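You operate a simulated robot arm through the tools that you are given. There is no shell and no other tool.

Carry out the task below with a simulated robot arm. There is one attempt and no reset: what you move stays moved.

## Task
Clear the index dial, free it, turn it back to 30 DEG and lock it.
Fine: stand the green screw element on the element bench top first; work the index lever to free and to lock. Let no part drop or roll away. Pinch, break and dent nothing; leave nothing switched on.
Where things are to end (x, y in the base frame): green screw element within 9 cm of [78, -9].

It is judged by the outcome, as a careful person would: the job done as asked, and still so three seconds after it is handed in. It fails if anything else is knocked over, pushed out of place, dropped, spilled or broken.

## Robot
A 6-joint arm with a two-finger gripper, fixed in place. Base frame: the origin is on the floor under the middle of its stand, x ahead of it, y to its left, z up; the work surface is at about z = 85. Readings come in cm, degrees, newtons and seconds.
It reaches about 157.2 cm from its shoulder. Its first joint turns from -166.0 to 166.0 degrees. Payload 2.45 kg.
Tool frame: the origin (TCP) lies between the finger pads and is the grasp point; the fingertips stand 2 cm ahead of it; z points along the fingers, y is the line along which they close. The gripper opens to 14 cm; its body begins 16.8 cm behind the TCP.
Orientation is told as [roll, pitch, yaw] about the base's x, y, z axes, in that order, counted from this pose: with the fingers straight down and closing along the base's y, the tool's x points along the base's -x, its y along +y and its z along -z.

## Interface
- The arm moves only by the tool play_rows. Its argument "plan" is a list of rows, each a list of 2 entries, a list of its own where there are three numbers: the shift along the base's x, y, z in cm, then the turn, a rotation vector about the base's x, y, z in rad. In form: [[[dx, dy, dz], [rx, ry, rz]], ...]. A call has 1 to 20 rows; each row shifts and turns the commanded pose from where the row before left it. "grip" is the gripper command, from -1 (shut) to 1 (fully open), values between in proportion, set as the call begins (left out, the last holds). A row lasts 0.2 s, in which the tool goes at most 5 cm and 8.6 degrees; a call with a longer step from one row to the next is refused whole, and so is a gripper value outside its range. Where a pose cannot be reached the arm comes as near as it can. A force on the tool above 70 N (or 10 N above the force at the start of the call, whichever is more), or a blocked arm, ends the call early, and 0.2 s more pass. Each finger travels about 4.5 cm/s and halts on what it meets, pressing with about 37 N; the grip force reading is that of the motor and also rises with nothing between the fingers. The clock runs only during rows and for 0.2 s after the last one: add rows that do not move to give the fingers time. It gives the time, the measured TCP pose, the force on the tool (base axes), the opening and the grip force at its end, in the units of the frame above (readings bear some noise), with the torque about the TCP (base axes, N m) and any sound that the robot's microphone picked up, and new pictures: "pictures" is both (left out), scene, wrist or none.
- Cameras (640 x 400 px; columns grow to the right, rows downward): "scene" is fixed at [21.58, 49.38, 159.52]; the picture's right is [0.93, -0.37, 0.00], its down [-0.35, -0.88, -0.32] and it looks along [0.12, 0.30, -0.95] (base axes); focal length 214 px, centre (320, 200). "wrist" rides on the gripper at [7.8, 1.1, -20.9] in the tool frame; the picture's right is [-0.14, 0.99, 0.00], its down [-0.92, -0.13, -0.37] and it looks along [-0.36, -0.05, 0.93] (tool axes); focal length 280 px, centre (320, 200). There is no depth. A picture from a camera that has moved, and an enlarged one, comes with that camera's place and axes in the base frame and with its lens. The place of the scene camera against the robot may be out by one fixed shift of up to 1.2 cm in any direction.
- zoom(camera, box): a new picture of the part [left, top, right, bottom] of that camera's present view, enlarged. No time passes.
- finish_job(): hands the job in; it is judged then, once.

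Nothing tells you positions but the pictures and the camera data. Unless the task says otherwise, let go and move clear before handing in.

The tools are called after "Emit:" by a JSON object that holds its "method" and its "body". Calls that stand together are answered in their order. play_rows: Moves the arm, as the interface text tells. Its arguments: {"type":"object","properties":{"plan":{"type":"array","items":{"type":"array"}},"grip":{"type":"number"},"pictures":{"type":"string","enum":["both","scene","wrist","none"]}},"required":["plan"]} The other tools are called the same way: zoom (camera, box) takes an enlarged picture of a part of a camera's view; finish_job () hands the job in.

At the start:

```text
clock: 0.0
eef_pos: [57.8, 25.45, 119.35]
tcp_rot: [0.0, -0.2, 0.0]
force: [-0.1, -0.2, 0.5]
ft_torque: [0.0, 0.0, 0.0]
gripper_width: 14.04
grip_force: 0.1
```

scene: 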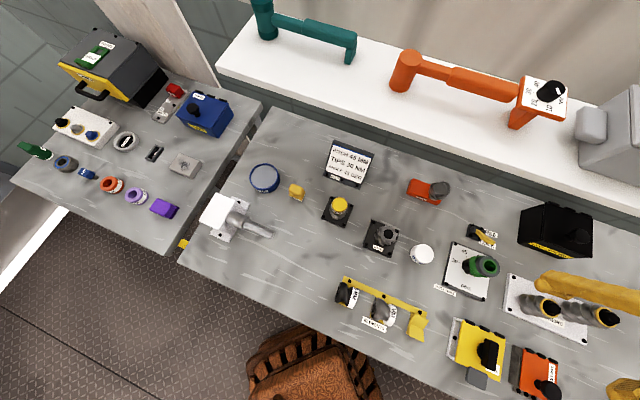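
wrist: 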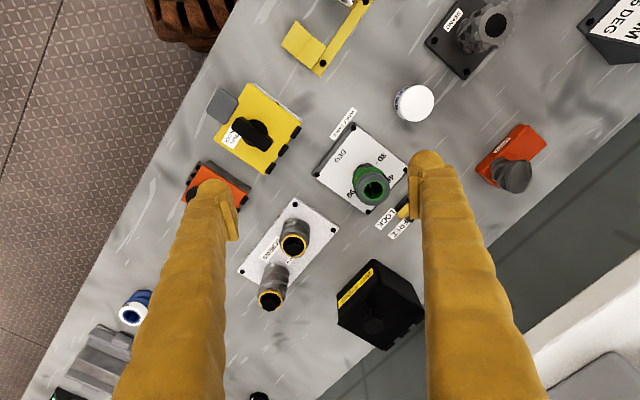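

I see a bench with many items: a white plate marked DEG with a green screw element sitting on it, and a small lever labelled LOCK beside it. I'll zoom in first to understand the layout.

Emit:
{"method": "zoom", "body": {"camera": "scene", "box": [420, 210, 540, 310]}}

Emit:
{"method": "zoom", "body": {"camera": "wrist", "box": [300, 100, 460, 250]}}

Emit:
{"method": "zoom", "body": {"camera": "scene", "box": [300, 120, 400, 200]}}

Emit:
{"method": "zoom", "body": {"camera": "scene", "box": [320, 200, 640, 400]}}

```text
4.00 times, centred on (480, 260) of scene
camera zoom: at [21.58, 49.38, 159.52], right [0.93, -0.37, 0.0], down [-0.35, -0.88, -0.32], along [0.12, 0.3, -0.95], focal length 858 px, centre (-320, -40)
```

zoom: 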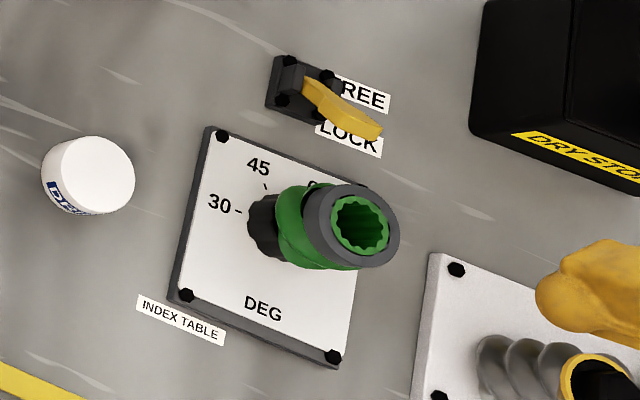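

```text
2.67 times, centred on (380, 175) of wrist
camera zoom: at [49.99, 26.42, 140.23], right [0.14, 0.99, 0.0], down [0.92, -0.13, 0.37], along [0.37, -0.05, -0.93], focal length 748 px, centre (160, 267)
```

zoom: 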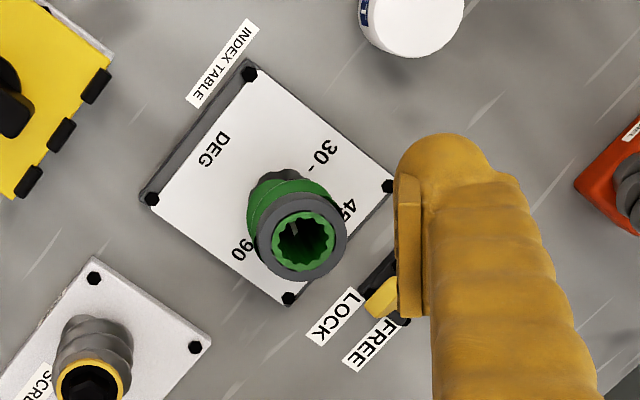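

```text
5.00 times, centred on (350, 160) of scene
camera zoom: at [21.58, 49.38, 159.52], right [0.93, -0.37, 0.0], down [-0.35, -0.88, -0.32], along [0.12, 0.3, -0.95], focal length 1072 px, centre (170, 400)
```

zoom: 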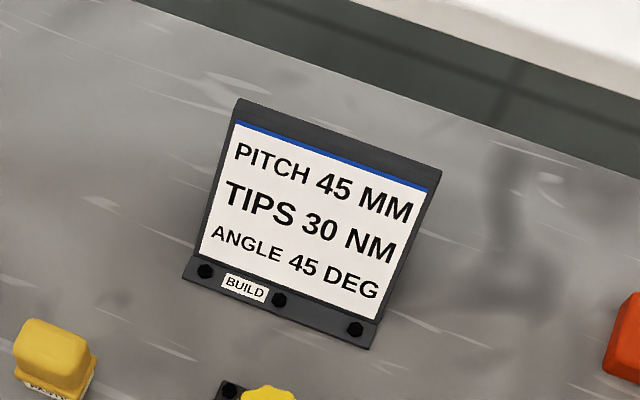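

```text
2.00 times, centred on (480, 300) of scene
camera zoom: at [21.58, 49.38, 159.52], right [0.93, -0.37, 0.0], down [-0.35, -0.88, -0.32], along [0.12, 0.3, -0.95], focal length 429 px, centre (0, 0)
```

zoom: 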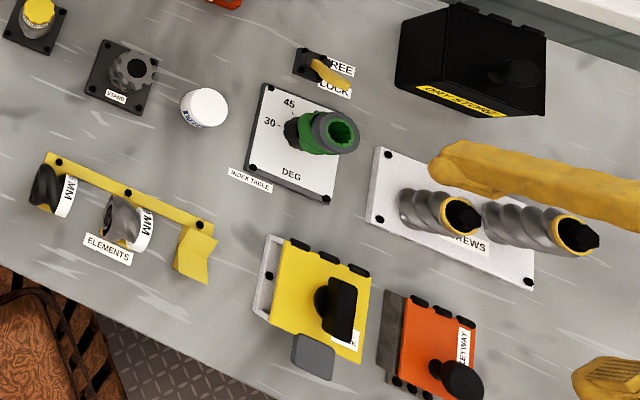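

The green element sits on the index dial around (66, 32), with the lever just beyond it. Before touching anything I'll move high over the delivery area near (78, -9) to see it.

Emit:
{"method": "play_rows", "body": {"plan": [[[0, -3, 2], [0, 0, 0]], [[0, -4, 2], [0, 0, 0]], [[0, -4, 2], [0, 0, 0]], [[0, -4, 0], [0, 0, 0]], [[0, -4, 0], [0, 0, 0]], [[0, -4, 0], [0, 0, 0]], [[0, -3, 0], [0, 0, 0]], [[0, 0, 0], [0, 0, 0]]]}}

```text
clock: 1.8
eef_pos: [57.89, -0.79, 125.34]
tcp_rot: [0.0, -0.1, 0.0]
force: [0.1, -0.7, 0.6]
ft_torque: [0.0, 0.02, -0.02]
gripper_width: 14.02
grip_force: 0.0
camera wrist: at [50.07, 0.26, 146.19], right [0.14, 0.99, 0.0], down [0.92, -0.13, 0.37], along [0.37, -0.05, -0.93], focal length 280 px, centre (320, 200)
```

scene: 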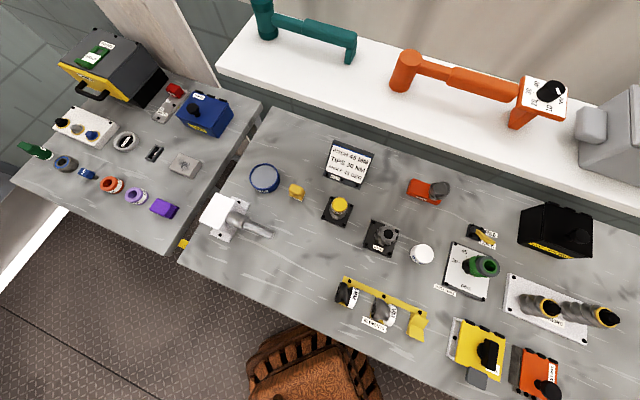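
wrist: 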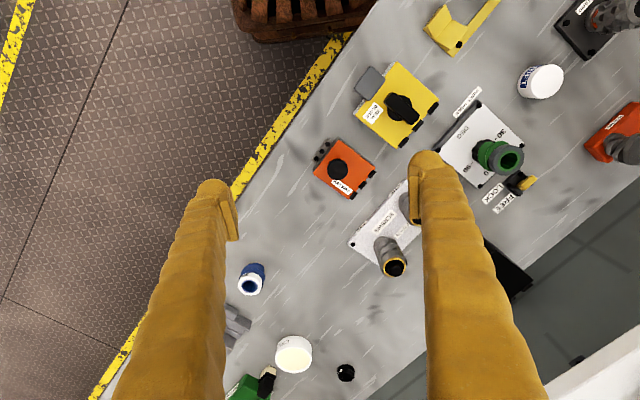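

The spot near (78, -9) is open bench between the orange box, the blue part and the screws plate. Next I go back over the dial at a safe height for a close look at the element, the lever and the labels.

Emit:
{"method": "play_rows", "body": {"plan": [[[0.3, 4, 0], [0, 0, 0]], [[0.3, 4, 0], [0, 0, 0]], [[0.3, 4, 0], [0, 0, 0]], [[0.3, 4, 0], [0, 0, 0]], [[0.3, 4, 0], [0, 0, 0]], [[0.3, 4, 0], [0, 0, 0]], [[0.3, 4, -2], [0, 0, 0]], [[0.3, 4, -4], [0, 0, 0]], [[0, 0.5, -4], [0, 0, 0]], [[0, 0, -3], [0, 0, 0]], [[0, 0, 0], [0, 0, 0]]]}}

Emit:
{"method": "zoom", "body": {"camera": "wrist", "box": [220, 100, 420, 300]}}

```text
refused: row 8 steps farther than a row can; nothing moved
```

```text
2.00 times, centred on (320, 200) of wrist
camera zoom: at [50.07, 0.26, 146.19], right [0.14, 0.99, 0.0], down [0.92, -0.13, 0.37], along [0.37, -0.05, -0.93], focal length 561 px, centre (320, 200)
```

zoom: 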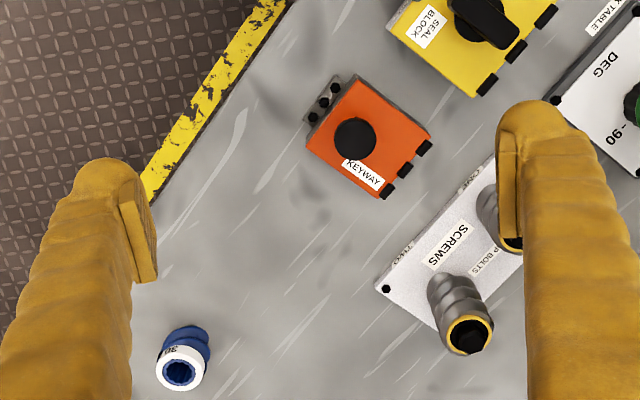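

The delivery area is clear of objects. One row was too long, so I'm resending the move back over the dial with shorter steps.

Emit:
{"method": "play_rows", "body": {"plan": [[[0.3, 4, 0], [0, 0, 0]], [[0.3, 4, 0], [0, 0, 0]], [[0.3, 4, 0], [0, 0, 0]], [[0.3, 4, 0], [0, 0, 0]], [[0.3, 4, 0], [0, 0, 0]], [[0.3, 4, 0], [0, 0, 0]], [[0.3, 4, -1.5], [0, 0, 0]], [[0.3, 3.5, -2.5], [0, 0, 0]], [[0, 0.8, -4], [0, 0, 0]], [[0, 0, -4], [0, 0, 0]], [[0, 0, -2], [0, 0, 0]], [[0, 0, 0], [0, 0, 0]]]}}

Emit:
{"method": "zoom", "body": {"camera": "wrist", "box": [220, 100, 420, 300]}}

```text
clock: 4.4
eef_pos: [60.27, 31.74, 111.38]
tcp_rot: [0.1, -0.1, 0.0]
force: [0.5, 0.1, 0.7]
ft_torque: [0.02, -0.03, -0.01]
gripper_width: 13.99
grip_force: 0.1
camera wrist: at [52.42, 32.66, 132.25], right [0.14, 0.99, 0.0], down [0.92, -0.13, 0.37], along [0.37, -0.05, -0.93], focal length 280 px, centre (320, 200)
```

scene: 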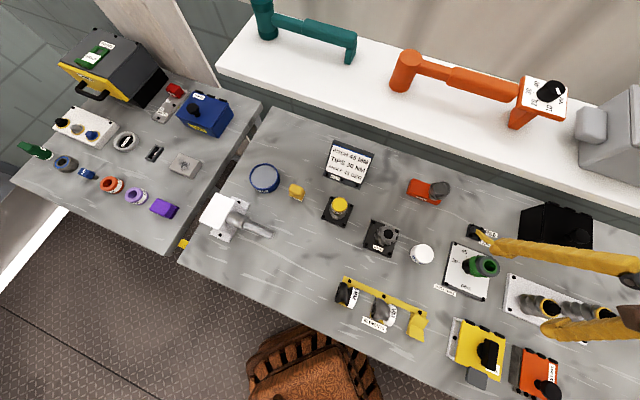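
wrist: 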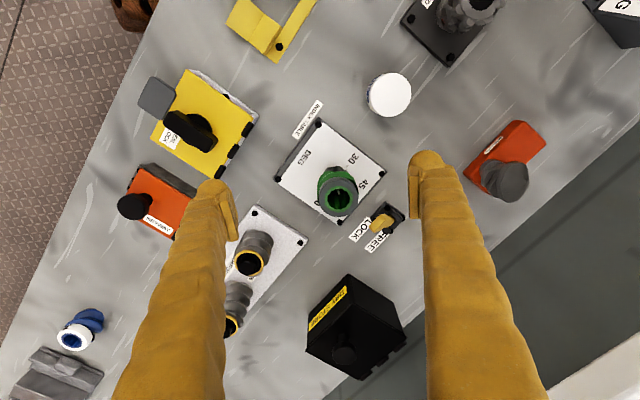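

```text
2.00 times, centred on (320, 200) of wrist
camera zoom: at [52.42, 32.66, 132.25], right [0.14, 0.99, 0.0], down [0.92, -0.13, 0.37], along [0.37, -0.05, -0.93], focal length 561 px, centre (320, 200)
```

zoom: 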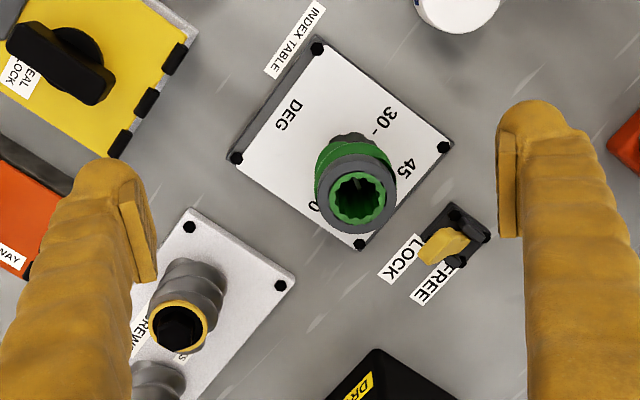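

I'm now above the dial with the element in view. Zooming further on the element and the lever.

Emit:
{"method": "zoom", "body": {"camera": "wrist", "box": [270, 120, 390, 230]}}

Emit:
{"method": "zoom", "body": {"camera": "wrist", "box": [340, 190, 420, 260]}}

Emit:
{"method": "zoom", "body": {"camera": "scene", "box": [440, 210, 520, 300]}}

```text
3.64 times, centred on (330, 175) of wrist
camera zoom: at [52.42, 32.66, 132.25], right [0.14, 0.99, 0.0], down [0.92, -0.13, 0.37], along [0.37, -0.05, -0.93], focal length 1020 px, centre (284, 291)
```

zoom: 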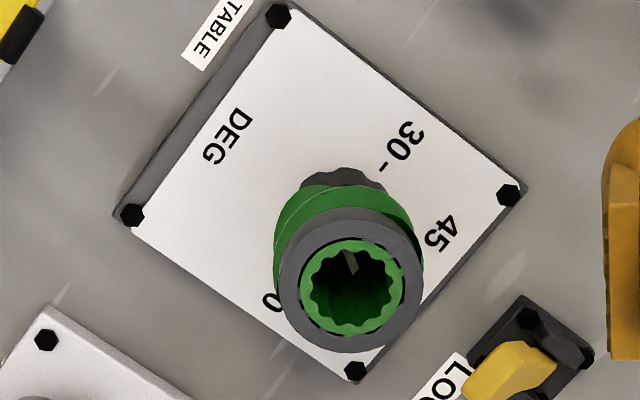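

```text
5.71 times, centred on (380, 225) of wrist
camera zoom: at [52.42, 32.66, 132.25], right [0.14, 0.99, 0.0], down [0.92, -0.13, 0.37], along [0.37, -0.05, -0.93], focal length 1602 px, centre (-23, 57)
```

zoom: 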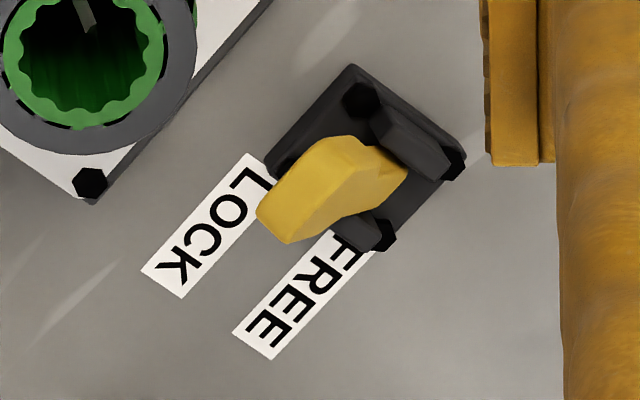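

```text
4.44 times, centred on (480, 255) of scene
camera zoom: at [21.58, 49.38, 159.52], right [0.93, -0.37, 0.0], down [-0.35, -0.88, -0.32], along [0.12, 0.3, -0.95], focal length 953 px, centre (-391, -44)
```

zoom: 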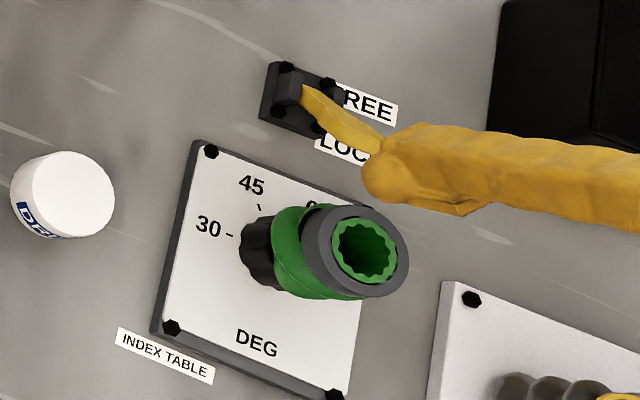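

The element stands on the dial's knob with its top near (67.5, 33.3, 95), and the flange is about 5.7 cm across. I'll yaw the gripper 45° so the fingers close along the bench, away from the lever, and look again from just above it.

Emit:
{"method": "play_rows", "body": {"plan": [[[1.2, 0.25, -1], [0, 0, 0.1309]], [[1.2, 0.25, -1], [0, 0, 0.1309]], [[1.2, 0.25, -1], [0, 0, 0.1309]], [[1.2, 0.25, -1], [0, 0, 0.1309]], [[1.2, 0.25, -1], [0, 0, 0.1309]], [[1.2, 0.25, -1], [0, 0, 0.1309]], [[0, 0, -1], [0, 0, 0]], [[0, 0, 0], [0, 0, 0]]], "grip": 0.6}}

Emit:
{"method": "zoom", "body": {"camera": "wrist", "box": [220, 100, 420, 300]}}

```text
clock: 6.2
eef_pos: [67.51, 33.18, 104.29]
tcp_rot: [0.1, 0.0, 45.0]
force: [0.3, 0.7, 0.6]
ft_torque: [0.01, 0.01, 0.02]
gripper_width: 11.19
grip_force: 0.1
camera wrist: at [61.21, 28.3, 125.16], right [-0.6, 0.8, 0.0], down [0.74, 0.56, 0.37], along [0.29, 0.22, -0.93], focal length 280 px, centre (320, 200)
```

scene: 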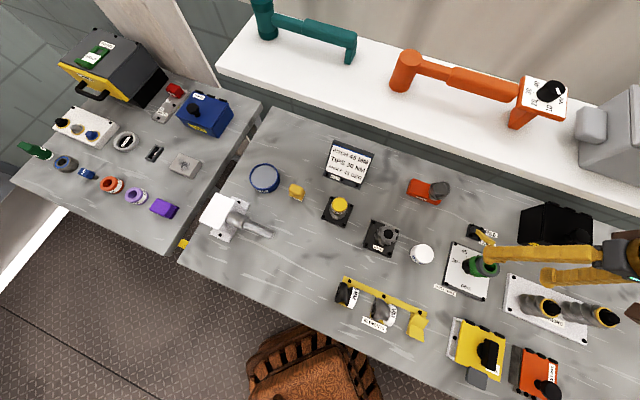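
wrist: 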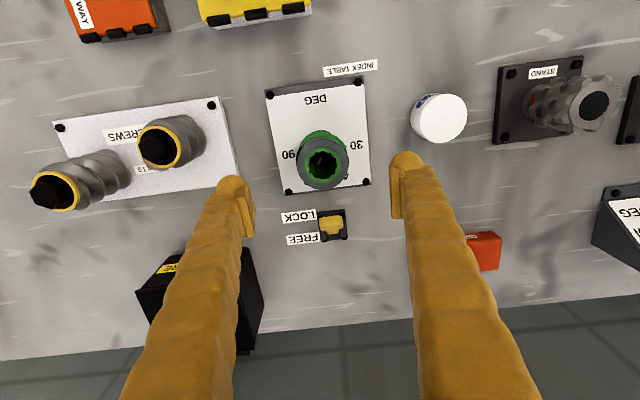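

```text
2.00 times, centred on (320, 200) of wrist
camera zoom: at [61.21, 28.3, 125.16], right [-0.6, 0.8, 0.0], down [0.74, 0.56, 0.37], along [0.29, 0.22, -0.93], focal length 561 px, centre (320, 200)
```

zoom: 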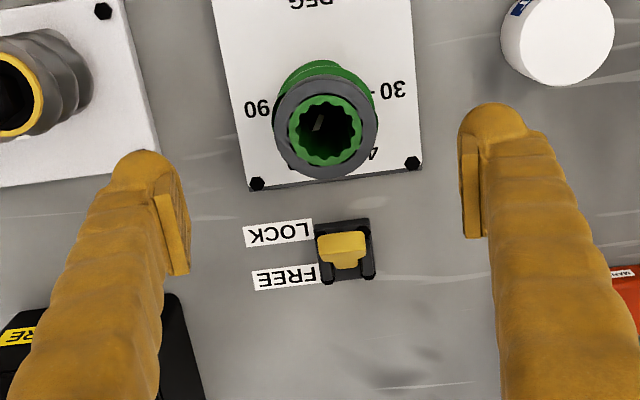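

The view is now aligned with the bench: the element is centred at about (67.3, 33.2) with 30 to its right and 90 to its left, and the lever leans toward LOCK. I'll descend around the element with the fingers still open.

Emit:
{"method": "play_rows", "body": {"plan": [[[0, 0, -2.5], [0, 0, 0]], [[0, 0, -2.5], [0, 0, 0]], [[0, 0, -2], [0, 0, 0]], [[0, 0, -1.5], [0, 0, 0]], [[0, 0, -1.3], [0, 0, 0]], [[0, 0, -1], [0, 0, 0]], [[0, 0, 0], [0, 0, 0]]]}}

Emit:
{"method": "zoom", "body": {"camera": "wrist", "box": [220, 100, 420, 300]}}

Emit:
{"method": "zoom", "body": {"camera": "scene", "box": [430, 210, 530, 310]}}

```text
clock: 7.8
eef_pos: [67.63, 33.03, 93.46]
tcp_rot: [-0.1, -0.2, 45.0]
force: [0.0, 0.9, 0.3]
ft_torque: [0.0, 0.0, 0.02]
gripper_width: 11.22
grip_force: 0.1
camera wrist: at [61.24, 28.23, 114.4], right [-0.6, 0.8, 0.0], down [0.74, 0.56, 0.37], along [0.29, 0.22, -0.93], focal length 280 px, centre (320, 200)
```

scene: 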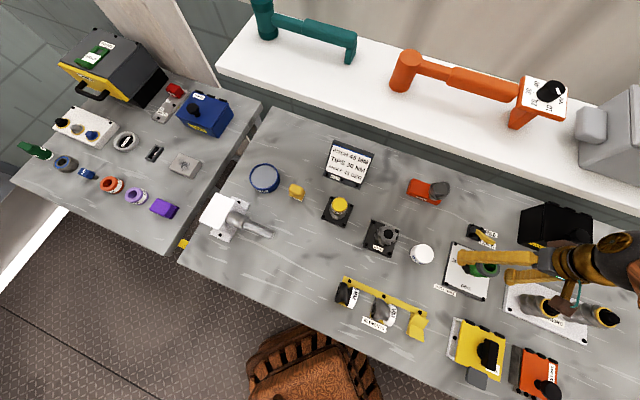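
wrist: 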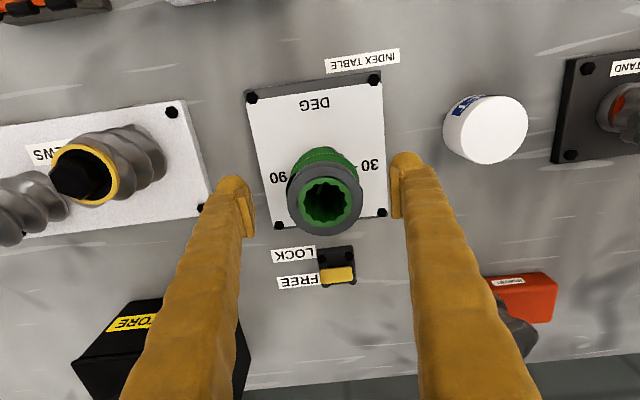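

```text
2.00 times, centred on (320, 200) of wrist
camera zoom: at [61.24, 28.23, 114.4], right [-0.6, 0.8, 0.0], down [0.74, 0.56, 0.37], along [0.29, 0.22, -0.93], focal length 561 px, centre (320, 200)
```

zoom: 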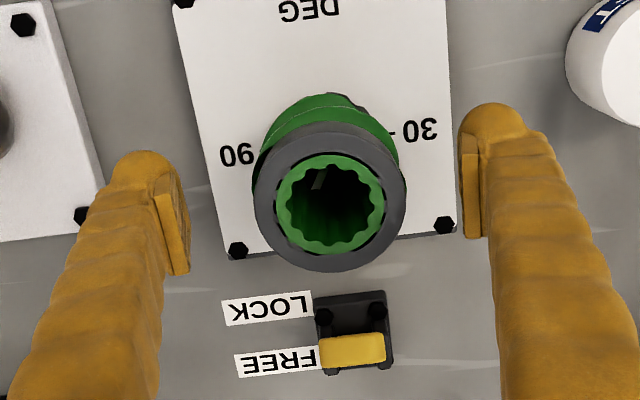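

```text
4.00 times, centred on (480, 260) of scene
camera zoom: at [21.58, 49.38, 159.52], right [0.93, -0.37, 0.0], down [-0.35, -0.88, -0.32], along [0.12, 0.3, -0.95], focal length 858 px, centre (-320, -40)
```

zoom: 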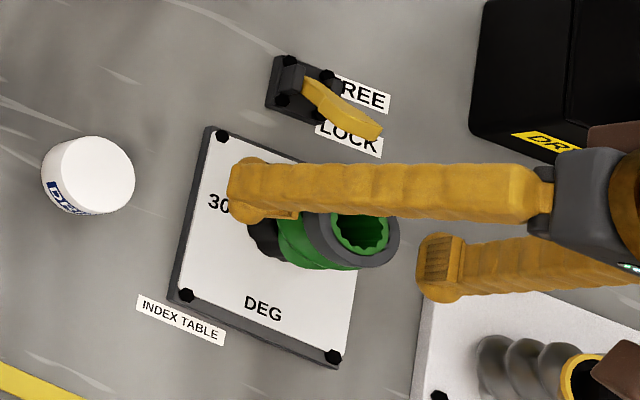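

The element is centred between the fingers to within about 0.4 cm. I'll shift slightly to centre it, then close gently on the flange.

Emit:
{"method": "play_rows", "body": {"plan": [[[-0.3, 0.25, 0], [0, 0, 0]], [[0, 0, 0], [0, 0, 0]], [[0, 0, 0], [0, 0, 0]], [[0, 0, 0], [0, 0, 0]], [[0, 0, 0], [0, 0, 0]], [[0, 0, 0], [0, 0, 0]]], "grip": -0.3}}

Emit:
{"method": "zoom", "body": {"camera": "wrist", "box": [220, 100, 420, 300]}}

```text
clock: 9.2
eef_pos: [67.11, 33.35, 93.54]
tcp_rot: [-0.1, -0.1, 45.1]
force: [1.2, -1.3, 2.0]
ft_torque: [0.06, 0.05, -0.05]
gripper_width: 5.93
grip_force: 37.5
camera wrist: at [60.9, 28.52, 114.43], right [-0.6, 0.8, 0.0], down [0.74, 0.56, 0.37], along [0.29, 0.22, -0.93], focal length 280 px, centre (320, 200)
```

scene: 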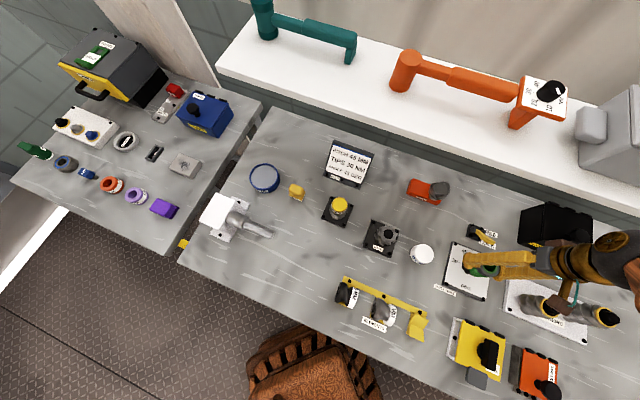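
wrist: 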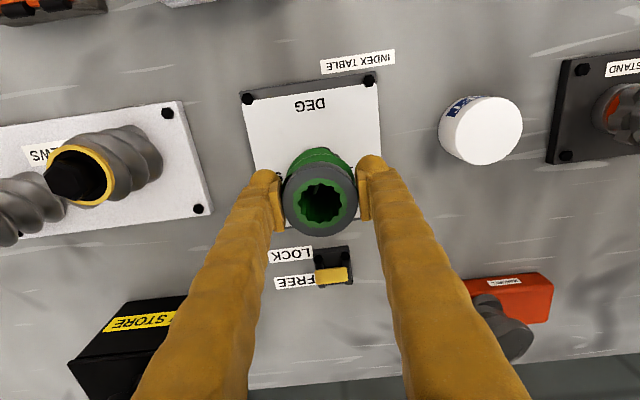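

```text
2.00 times, centred on (320, 200) of wrist
camera zoom: at [60.9, 28.52, 114.43], right [-0.6, 0.8, 0.0], down [0.74, 0.56, 0.37], along [0.29, 0.22, -0.93], focal length 561 px, centre (320, 200)
```

zoom: 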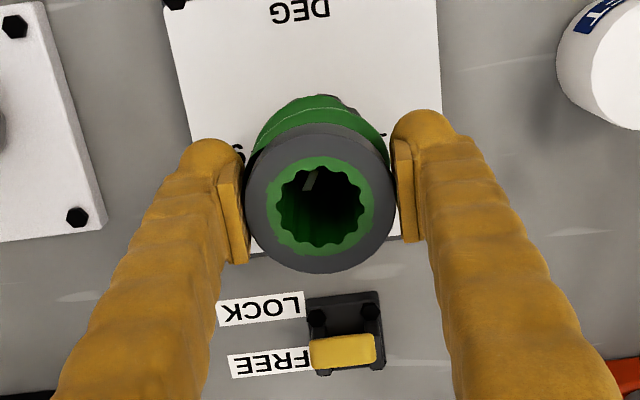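

The fingers have closed at 5.9 cm on the flange and side loads are low. Now I lift slowly, straight up.

Emit:
{"method": "play_rows", "body": {"plan": [[[0, 0, 0.3], [0, 0, 0]], [[0, 0, 0.5], [0, 0, 0]], [[0, 0, 0.7], [0, 0, 0]], [[0, 0, 0.7], [0, 0, 0]], [[0, 0, 0.8], [0, 0, 0]], [[0, 0, 0], [0, 0, 0]]]}}

Emit:
{"method": "zoom", "body": {"camera": "scene", "box": [430, 210, 530, 310]}}

Emit:
{"method": "zoom", "body": {"camera": "wrist", "box": [220, 100, 420, 300]}}

```text
clock: 10.6
eef_pos: [67.12, 33.34, 96.45]
tcp_rot: [0.0, -0.1, 45.0]
force: [0.3, -0.3, -4.6]
ft_torque: [0.03, 0.04, -0.01]
gripper_width: 5.98
grip_force: 36.5
camera wrist: at [60.83, 28.56, 117.42], right [-0.6, 0.8, 0.0], down [0.74, 0.56, 0.37], along [0.29, 0.22, -0.93], focal length 280 px, centre (320, 200)
```

scene: 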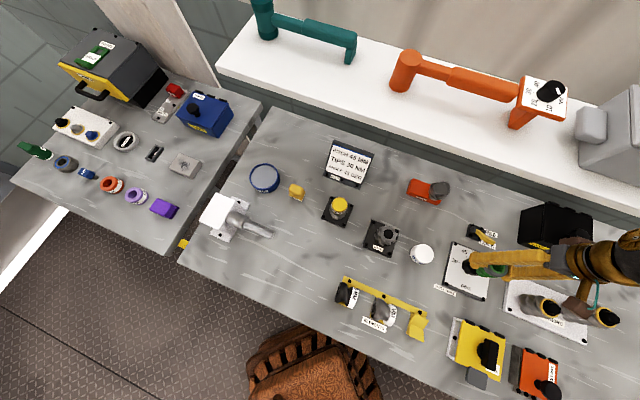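
wrist: 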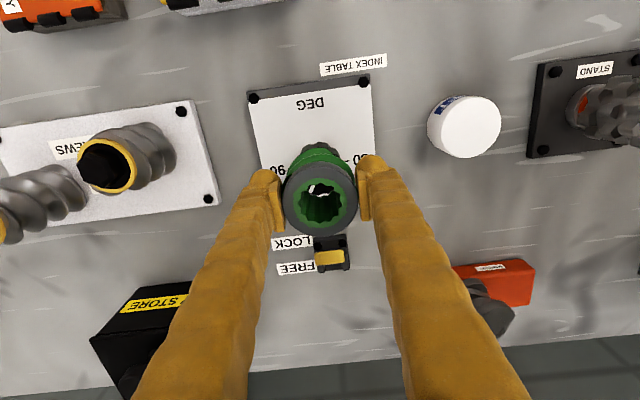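

```text
4.00 times, centred on (480, 260) of scene
camera zoom: at [21.58, 49.38, 159.52], right [0.93, -0.37, 0.0], down [-0.35, -0.88, -0.32], along [0.12, 0.3, -0.95], focal length 858 px, centre (-320, -40)
```

zoom: 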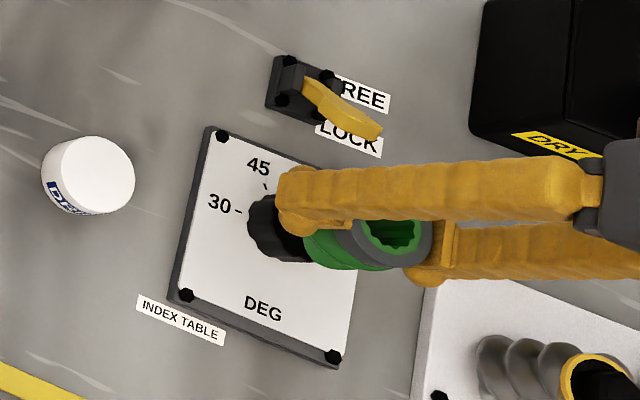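

```text
2.00 times, centred on (320, 200) of wrist
camera zoom: at [60.83, 28.56, 117.42], right [-0.6, 0.8, 0.0], down [0.74, 0.56, 0.37], along [0.29, 0.22, -0.93], focal length 561 px, centre (320, 200)
```

zoom: 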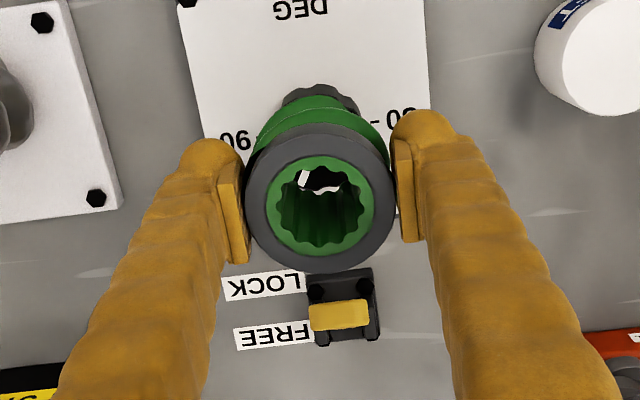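

The element comes free cleanly, weighing about 5 N. I'll raise it well clear and carry it over to the delivery area.

Emit:
{"method": "play_rows", "body": {"plan": [[[0, 0, 1.5], [0, 0, 0]], [[0, 0, 2.5], [0, 0, 0]], [[0, 0, 3], [0, 0, 0]], [[0, 0, 3], [0, 0, 0]], [[0, 0, 3], [0, 0, 0]], [[0, 0, 3], [0, 0, 0]], [[0, 0, 2], [0, 0, 0]], [[0, 0, 0], [0, 0, 0]]]}}

Emit:
{"method": "zoom", "body": {"camera": "scene", "box": [430, 210, 530, 310]}}

Emit:
{"method": "zoom", "body": {"camera": "wrist", "box": [220, 100, 420, 300]}}

```text
clock: 12.4
eef_pos: [67.08, 33.5, 114.46]
tcp_rot: [0.1, -0.2, 45.0]
force: [0.2, -0.3, -5.6]
ft_torque: [-0.04, -0.01, 0.02]
gripper_width: 5.9
grip_force: 36.9
camera wrist: at [60.83, 28.68, 135.36], right [-0.6, 0.8, 0.0], down [0.74, 0.56, 0.37], along [0.29, 0.22, -0.93], focal length 280 px, centre (320, 200)
```

scene: 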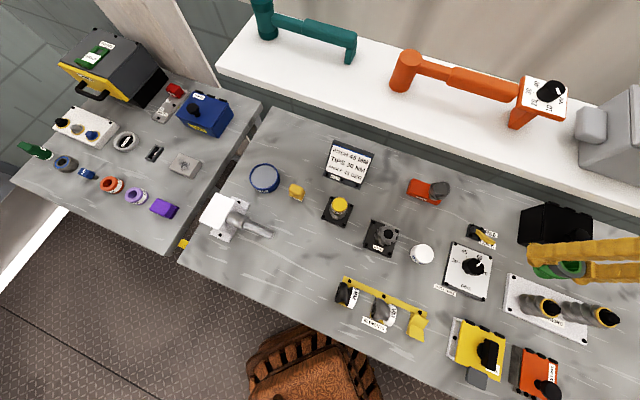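
wrist: 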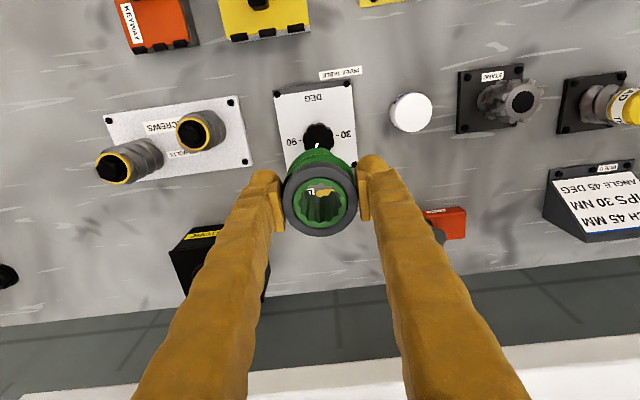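

```text
4.00 times, centred on (480, 260) of scene
camera zoom: at [21.58, 49.38, 159.52], right [0.93, -0.37, 0.0], down [-0.35, -0.88, -0.32], along [0.12, 0.3, -0.95], focal length 858 px, centre (-320, -40)
```

zoom: 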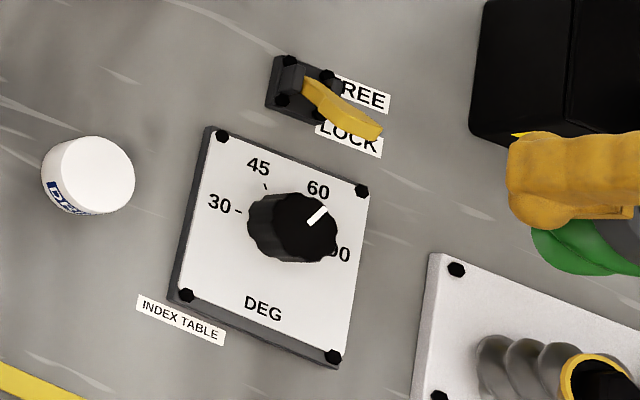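

```text
2.00 times, centred on (320, 200) of wrist
camera zoom: at [60.83, 28.68, 135.36], right [-0.6, 0.8, 0.0], down [0.74, 0.56, 0.37], along [0.29, 0.22, -0.93], focal length 561 px, centre (320, 200)
```

zoom: 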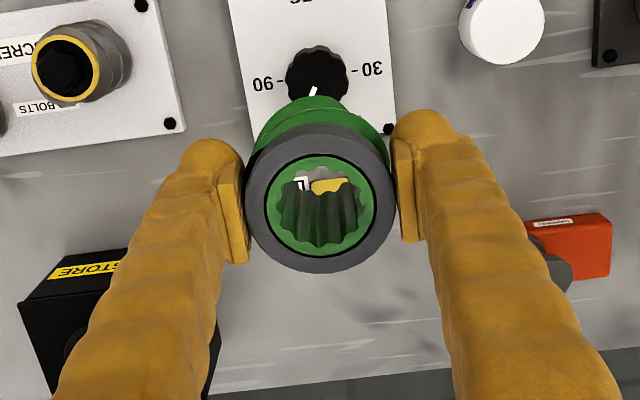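

The dial pointer now shows, pointing toward 60. I'm carrying the element to about (78, -9) at height.

Emit:
{"method": "play_rows", "body": {"plan": [[[0.4, -1.5, 0], [0, 0, 0]], [[0.8, -3, 0], [0, 0, 0]], [[1, -4, 0], [0, 0, 0]], [[1, -4, 0], [0, 0, 0]], [[1, -4, 0], [0, 0, 0]], [[1, -4, 0], [0, 0, 0]], [[1, -4, 0], [0, 0, 0]], [[1, -4, 0], [0, 0, 0]], [[1, -4, 0], [0, 0, 0]], [[1, -4, 0], [0, 0, 0]], [[1, -3.5, 0], [0, 0, 0]], [[0.7, -2.5, 0], [0, 0, 0]], [[0, 0, 0], [0, 0, 0]], [[0, 0, 0], [0, 0, 0]]]}}

Emit:
{"method": "zoom", "body": {"camera": "wrist", "box": [160, 50, 480, 350]}}

```text
clock: 15.4
eef_pos: [78.13, -8.96, 114.66]
tcp_rot: [0.0, -0.1, 45.1]
force: [-0.1, 0.4, -6.2]
ft_torque: [0.01, 0.05, -0.01]
gripper_width: 5.91
grip_force: 37.4
camera wrist: at [71.8, -13.91, 135.6], right [-0.6, 0.8, 0.0], down [0.74, 0.56, 0.37], along [0.29, 0.22, -0.93], focal length 280 px, centre (320, 200)
```

scene: 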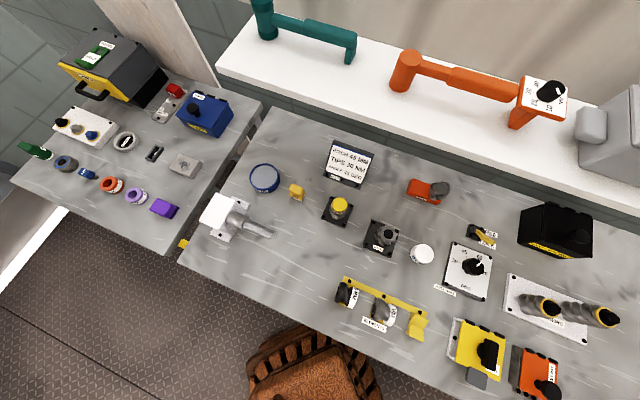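
wrist: 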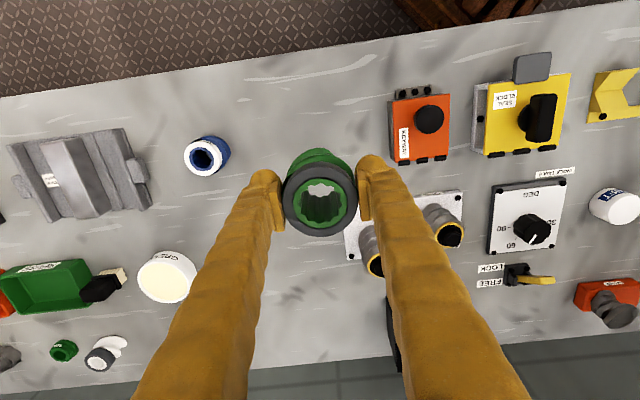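

```text
1.33 times, centred on (320, 200) of wrist
camera zoom: at [71.8, -13.91, 135.6], right [-0.6, 0.8, 0.0], down [0.74, 0.56, 0.37], along [0.29, 0.22, -0.93], focal length 374 px, centre (320, 200)
```

zoom: 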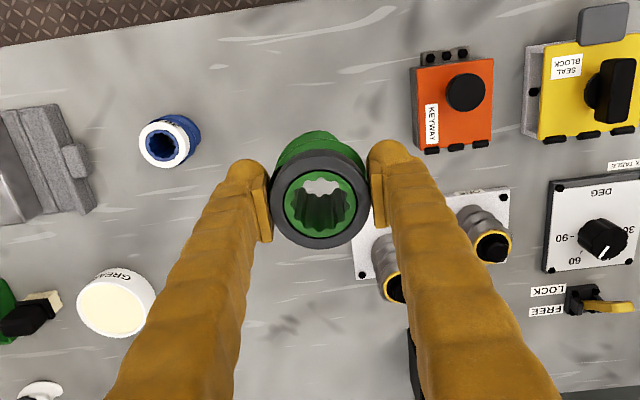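

The drop spot under the element is clear bench, with the nearest objects about 15 cm away. I'll descend in stages, first to a little above where I expect contact.

Emit:
{"method": "play_rows", "body": {"plan": [[[0, 0, -2], [0, 0, 0]], [[0, 0, -3], [0, 0, 0]], [[0, 0, -3], [0, 0, 0]], [[0, 0, -3], [0, 0, 0]], [[0, 0, -3], [0, 0, 0]], [[0, 0, -2.5], [0, 0, 0]], [[0, 0, -2], [0, 0, 0]], [[0, 0, -1.5], [0, 0, 0]], [[0, 0, 0], [0, 0, 0]], [[0, 0, 0], [0, 0, 0]]]}}

Emit:
{"method": "zoom", "body": {"camera": "wrist", "box": [220, 100, 420, 300]}}

```text
clock: 17.6
eef_pos: [78.1, -9.09, 94.57]
tcp_rot: [0.0, -0.1, 45.0]
force: [-0.6, -0.2, -5.8]
ft_torque: [0.03, 0.01, 0.03]
gripper_width: 5.89
grip_force: 36.8
camera wrist: at [71.77, -13.93, 115.43], right [-0.6, 0.8, 0.0], down [0.74, 0.56, 0.37], along [0.29, 0.22, -0.93], focal length 280 px, centre (320, 200)
```

scene: 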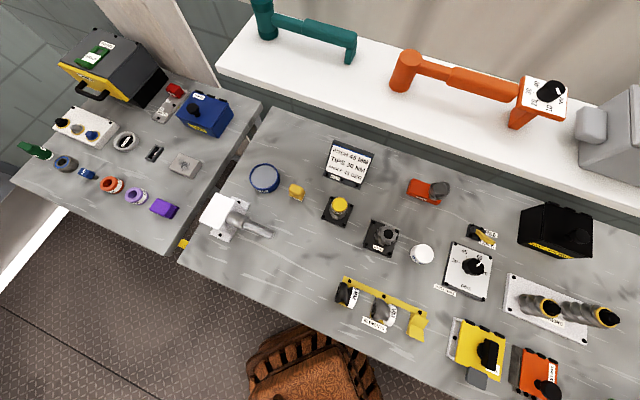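
wrist: 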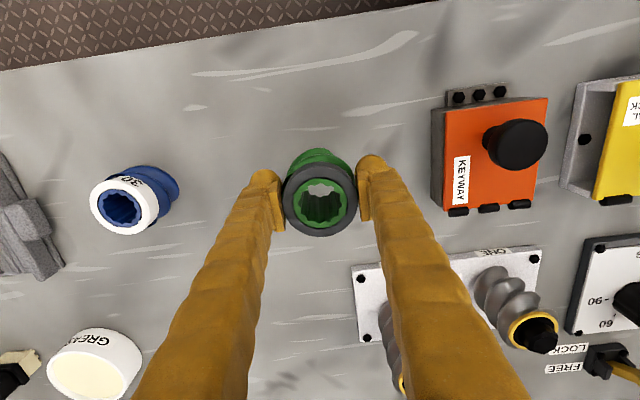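

```text
2.00 times, centred on (320, 200) of wrist
camera zoom: at [71.77, -13.93, 115.43], right [-0.6, 0.8, 0.0], down [0.74, 0.56, 0.37], along [0.29, 0.22, -0.93], focal length 561 px, centre (320, 200)
```

zoom: 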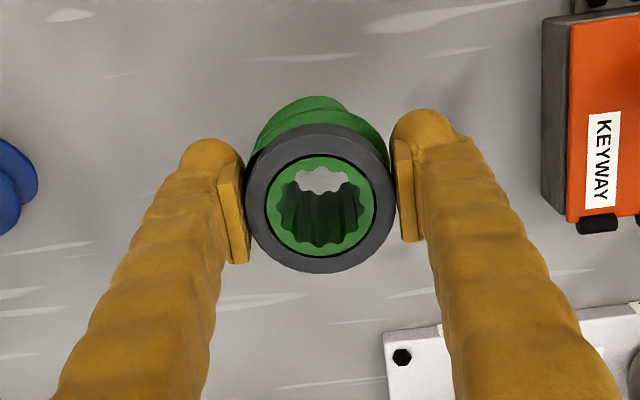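

Everything is clear and the element is held level at TCP height 94.6. I'll keep going down in small steps and watch the force for contact.

Emit:
{"method": "play_rows", "body": {"plan": [[[0, 0, -0.8], [0, 0, 0]], [[0, 0, -0.7], [0, 0, 0]], [[0, 0, -0.5], [0, 0, 0]], [[0, 0, 0], [0, 0, 0]]], "pictures": "wrist"}}

```text
clock: 18.6
eef_pos: [78.04, -9.07, 92.57]
tcp_rot: [0.0, 0.0, 45.0]
force: [-1.2, 0.2, -5.6]
ft_torque: [0.02, 0.02, 0.02]
gripper_width: 5.91
grip_force: 37.6
camera wrist: at [71.74, -13.92, 113.43], right [-0.6, 0.8, 0.0], down [0.74, 0.56, 0.37], along [0.29, 0.22, -0.93], focal length 280 px, centre (320, 200)
```

wrist: 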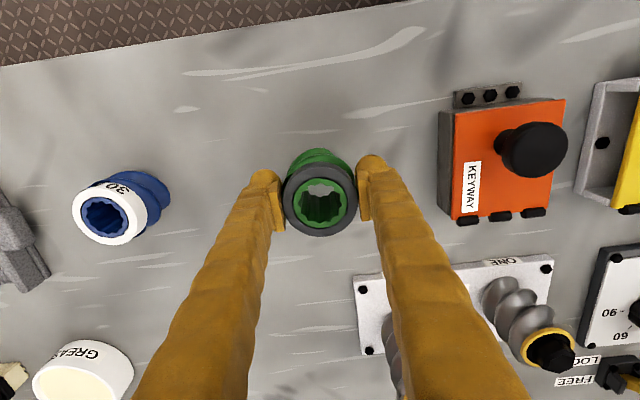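

There is no contact yet at 92.6, with force still about -5.6 N. Continuing down in smaller steps.

Emit:
{"method": "play_rows", "body": {"plan": [[[0, 0, -0.4], [0, 0, 0]], [[0, 0, -0.4], [0, 0, 0]], [[0, 0, 0], [0, 0, 0]]], "pictures": "none"}}

```text
clock: 19.4
eef_pos: [78.13, -9.05, 91.79]
tcp_rot: [0.1, -0.2, 45.0]
force: [-0.1, 0.0, -5.0]
ft_torque: [0.01, 0.0, -0.01]
gripper_width: 5.89
grip_force: 37.2
```

No contact at 91.8. I'll keep stepping down gently.

Emit:
{"method": "play_rows", "body": {"plan": [[[0, 0, -0.3], [0, 0, 0]], [[0, 0, -0.3], [0, 0, 0]], [[0, 0, 0], [0, 0, 0]]], "pictures": "none"}}

```text
clock: 20.2
eef_pos: [77.98, -8.93, 91.11]
tcp_rot: [0.1, -0.2, 45.0]
force: [0.6, -0.5, -5.5]
ft_torque: [-0.02, 0.02, 0.01]
gripper_width: 5.9
grip_force: 37.4
```

Still free at 91.1, so I go on in 0.25 cm steps.

Emit:
{"method": "play_rows", "body": {"plan": [[[0, 0, -0.25], [0, 0, 0]], [[0, 0, -0.25], [0, 0, 0]], [[0, 0, 0], [0, 0, 0]]], "pictures": "wrist"}}

```text
clock: 21.0
eef_pos: [77.99, -8.98, 90.63]
tcp_rot: [-0.1, -0.1, 45.1]
force: [0.3, 0.0, -5.0]
ft_torque: [-0.04, -0.03, 0.01]
gripper_width: 5.86
grip_force: 36.5
camera wrist: at [71.69, -13.85, 111.52], right [-0.6, 0.8, 0.0], down [0.74, 0.56, 0.37], along [0.29, 0.22, -0.93], focal length 280 px, centre (320, 200)
```

wrist: 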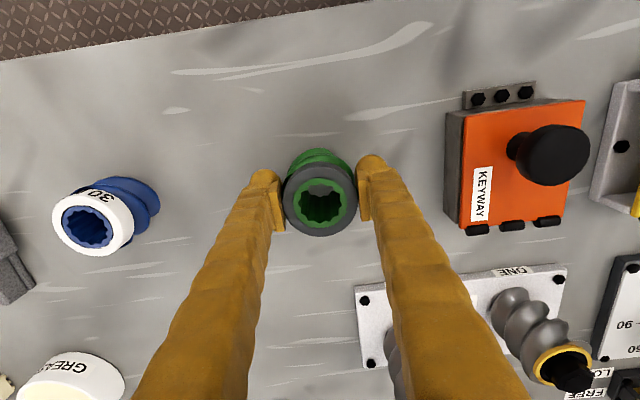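

Still free at 90.6, with the fingertips 3.6 cm above the bench. I continue in small steps.

Emit:
{"method": "play_rows", "body": {"plan": [[[0, 0, -0.2], [0, 0, 0]], [[0, 0, -0.2], [0, 0, 0]], [[0, 0, 0], [0, 0, 0]]], "pictures": "none"}}

```text
clock: 21.8
eef_pos: [78.02, -8.99, 90.27]
tcp_rot: [0.0, -0.2, 45.0]
force: [0.2, -1.2, -4.6]
ft_torque: [0.01, -0.01, 0.03]
gripper_width: 5.91
grip_force: 36.6
```

Force is -4.6 N at 90.3, which is not clearly contact. Next step down.

Emit:
{"method": "play_rows", "body": {"plan": [[[0, 0, -0.2], [0, 0, 0]], [[0, 0, 0], [0, 0, 0]]], "pictures": "none"}}

```text
clock: 22.4
eef_pos: [78.09, -9.02, 90.03]
tcp_rot: [0.1, -0.1, 45.0]
force: [0.3, -0.8, -5.3]
ft_torque: [0.02, 0.02, 0.02]
gripper_width: 5.91
grip_force: 37.0
```

No contact at 90.0. Stepping down again.

Emit:
{"method": "play_rows", "body": {"plan": [[[0, 0, -0.2], [0, 0, 0]], [[0, 0, -0.15], [0, 0, 0]], [[0, 0, 0], [0, 0, 0]]], "pictures": "none"}}

```text
clock: 23.2
eef_pos: [78.03, -9.11, 89.73]
tcp_rot: [0.0, -0.1, 45.0]
force: [-0.9, -0.2, -6.0]
ft_torque: [0.0, 0.03, 0.04]
gripper_width: 5.9
grip_force: 37.1
```

Still free at 89.7. Going lower with the same care.

Emit:
{"method": "play_rows", "body": {"plan": [[[0, 0, -0.2], [0, 0, 0]], [[0, 0, -0.15], [0, 0, 0]], [[0, 0, 0], [0, 0, 0]]], "pictures": "wrist"}}

Emit:
{"method": "zoom", "body": {"camera": "wrist", "box": [260, 120, 380, 250]}}

```text
clock: 24.0
eef_pos: [78.03, -9.01, 89.34]
tcp_rot: [-0.1, -0.1, 44.9]
force: [0.0, 0.9, -5.4]
ft_torque: [0.01, 0.0, 0.01]
gripper_width: 5.9
grip_force: 36.6
camera wrist: at [71.73, -13.88, 110.26], right [-0.6, 0.8, 0.0], down [0.74, 0.56, 0.37], along [0.29, 0.22, -0.93], focal length 280 px, centre (320, 200)
```

wrist: 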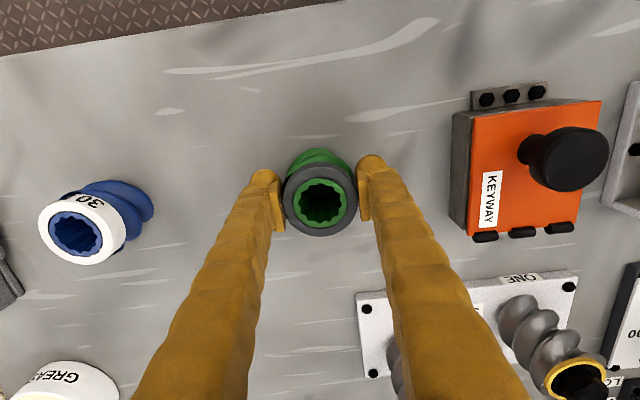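

```text
3.08 times, centred on (320, 185) of wrist
camera zoom: at [71.73, -13.88, 110.26], right [-0.6, 0.8, 0.0], down [0.74, 0.56, 0.37], along [0.29, 0.22, -0.93], focal length 863 px, centre (320, 246)
```

zoom: 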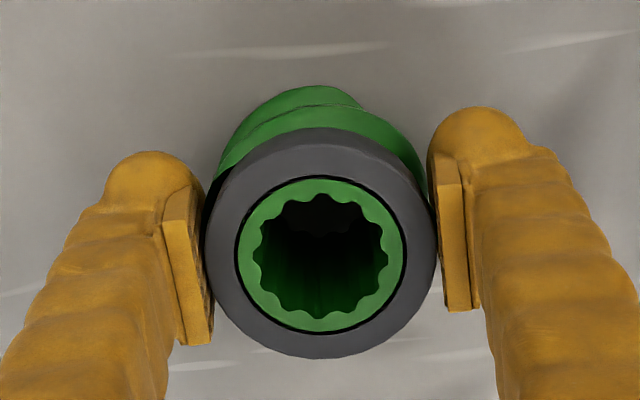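

The bore has gone dark at the bottom, so the element is close to the bench. Continuing in 0.15 cm steps.

Emit:
{"method": "play_rows", "body": {"plan": [[[0, 0, -0.15], [0, 0, 0]], [[0, 0, -0.1], [0, 0, 0]], [[0, 0, 0], [0, 0, 0]]], "pictures": "none"}}

```text
clock: 24.8
eef_pos: [78.12, -9.01, 89.05]
tcp_rot: [0.0, -0.1, 45.0]
force: [0.3, -0.4, -5.6]
ft_torque: [0.01, -0.04, 0.01]
gripper_width: 5.89
grip_force: 36.9
```

Still -5.6 N at 89.05. Next small step.

Emit:
{"method": "play_rows", "body": {"plan": [[[0, 0, -0.15], [0, 0, 0]], [[0, 0, -0.1], [0, 0, 0]], [[0, 0, 0], [0, 0, 0]]], "pictures": "none"}}

```text
clock: 25.6
eef_pos: [78.01, -9.03, 88.89]
tcp_rot: [-0.1, -0.3, 45.0]
force: [-8.0, -3.1, 40.5]
ft_torque: [0.08, -0.16, -0.01]
gripper_width: 5.94
grip_force: 37.3
```

Contact with the bench is made at about 88.9, with the force rising to 40 N. I'll ease up slightly to take the load off before letting go.

Emit:
{"method": "play_rows", "body": {"plan": [[[0, 0, 0.12], [0, 0, 0]], [[0, 0, 0], [0, 0, 0]]], "pictures": "none"}}

```text
clock: 26.2
eef_pos: [78.07, -9.04, 88.91]
tcp_rot: [-0.1, -0.1, 45.0]
force: [7.2, -1.9, 15.2]
ft_torque: [0.16, -0.66, -0.18]
gripper_width: 5.91
grip_force: 36.7
```

Emit:
{"method": "play_rows", "body": {"plan": [[[0, 0, 0.06], [0, 0, 0]], [[0, 0, 0], [0, 0, 0]]], "pictures": "wrist"}}

```text
clock: 26.8
eef_pos: [78.03, -9.02, 88.91]
tcp_rot: [0.1, 0.0, 45.1]
force: [-0.2, -1.8, -0.4]
ft_torque: [-0.04, -0.13, 0.0]
gripper_width: 5.91
grip_force: 36.8
camera wrist: at [71.71, -13.85, 109.87], right [-0.6, 0.8, 0.0], down [0.74, 0.56, 0.37], along [0.29, 0.22, -0.93], focal length 280 px, centre (320, 200)
```

wrist: 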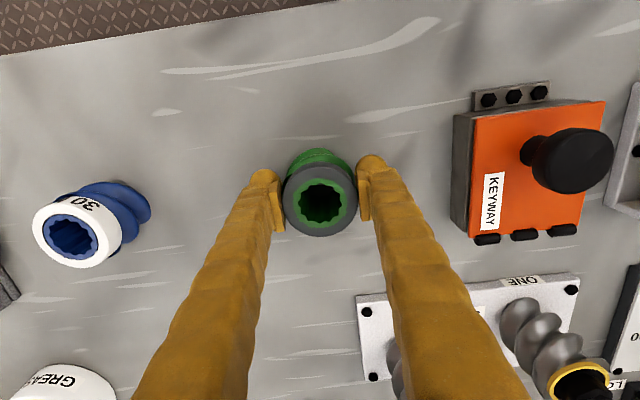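

The element now rests on the bench with almost no load through the arm. I'll open the fingers and hold still.

Emit:
{"method": "play_rows", "body": {"plan": [[[0, 0, 0], [0, 0, 0]], [[0, 0, 0], [0, 0, 0]], [[0, 0, 0], [0, 0, 0]], [[0, 0, 0], [0, 0, 0]]], "grip": 0.35, "pictures": "wrist"}}

Emit:
{"method": "zoom", "body": {"camera": "wrist", "box": [220, 100, 420, 300]}}

```text
clock: 27.8
eef_pos: [78.02, -8.94, 89.11]
tcp_rot: [0.1, -0.1, 45.1]
force: [-0.2, -0.5, -0.1]
ft_torque: [0.0, -0.01, 0.02]
gripper_width: 9.46
grip_force: 0.1
camera wrist: at [71.73, -13.86, 109.94], right [-0.6, 0.8, 0.0], down [0.74, 0.56, 0.37], along [0.29, 0.22, -0.93], focal length 280 px, centre (320, 200)
```

wrist: 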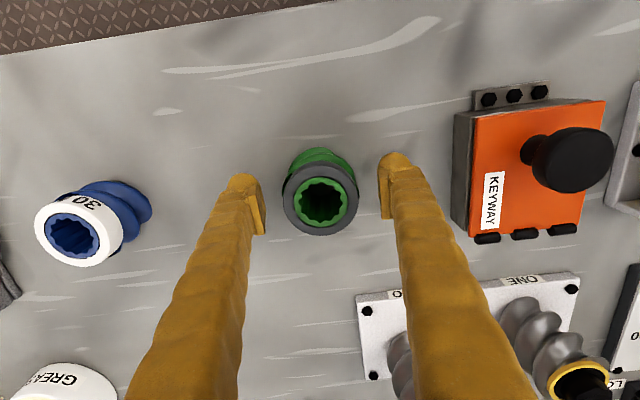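

```text
2.00 times, centred on (320, 200) of wrist
camera zoom: at [71.73, -13.86, 109.94], right [-0.6, 0.8, 0.0], down [0.74, 0.56, 0.37], along [0.29, 0.22, -0.93], focal length 561 px, centre (320, 200)
```

zoom: 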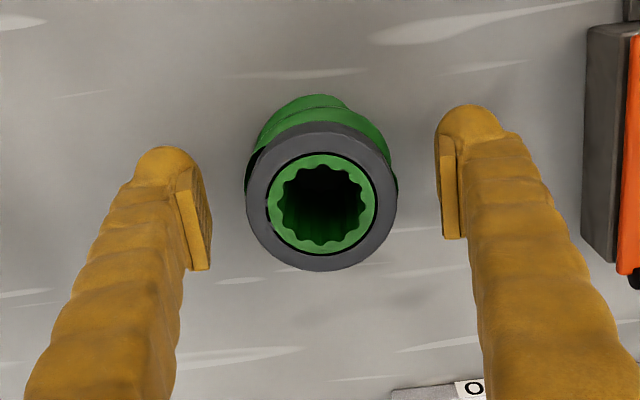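

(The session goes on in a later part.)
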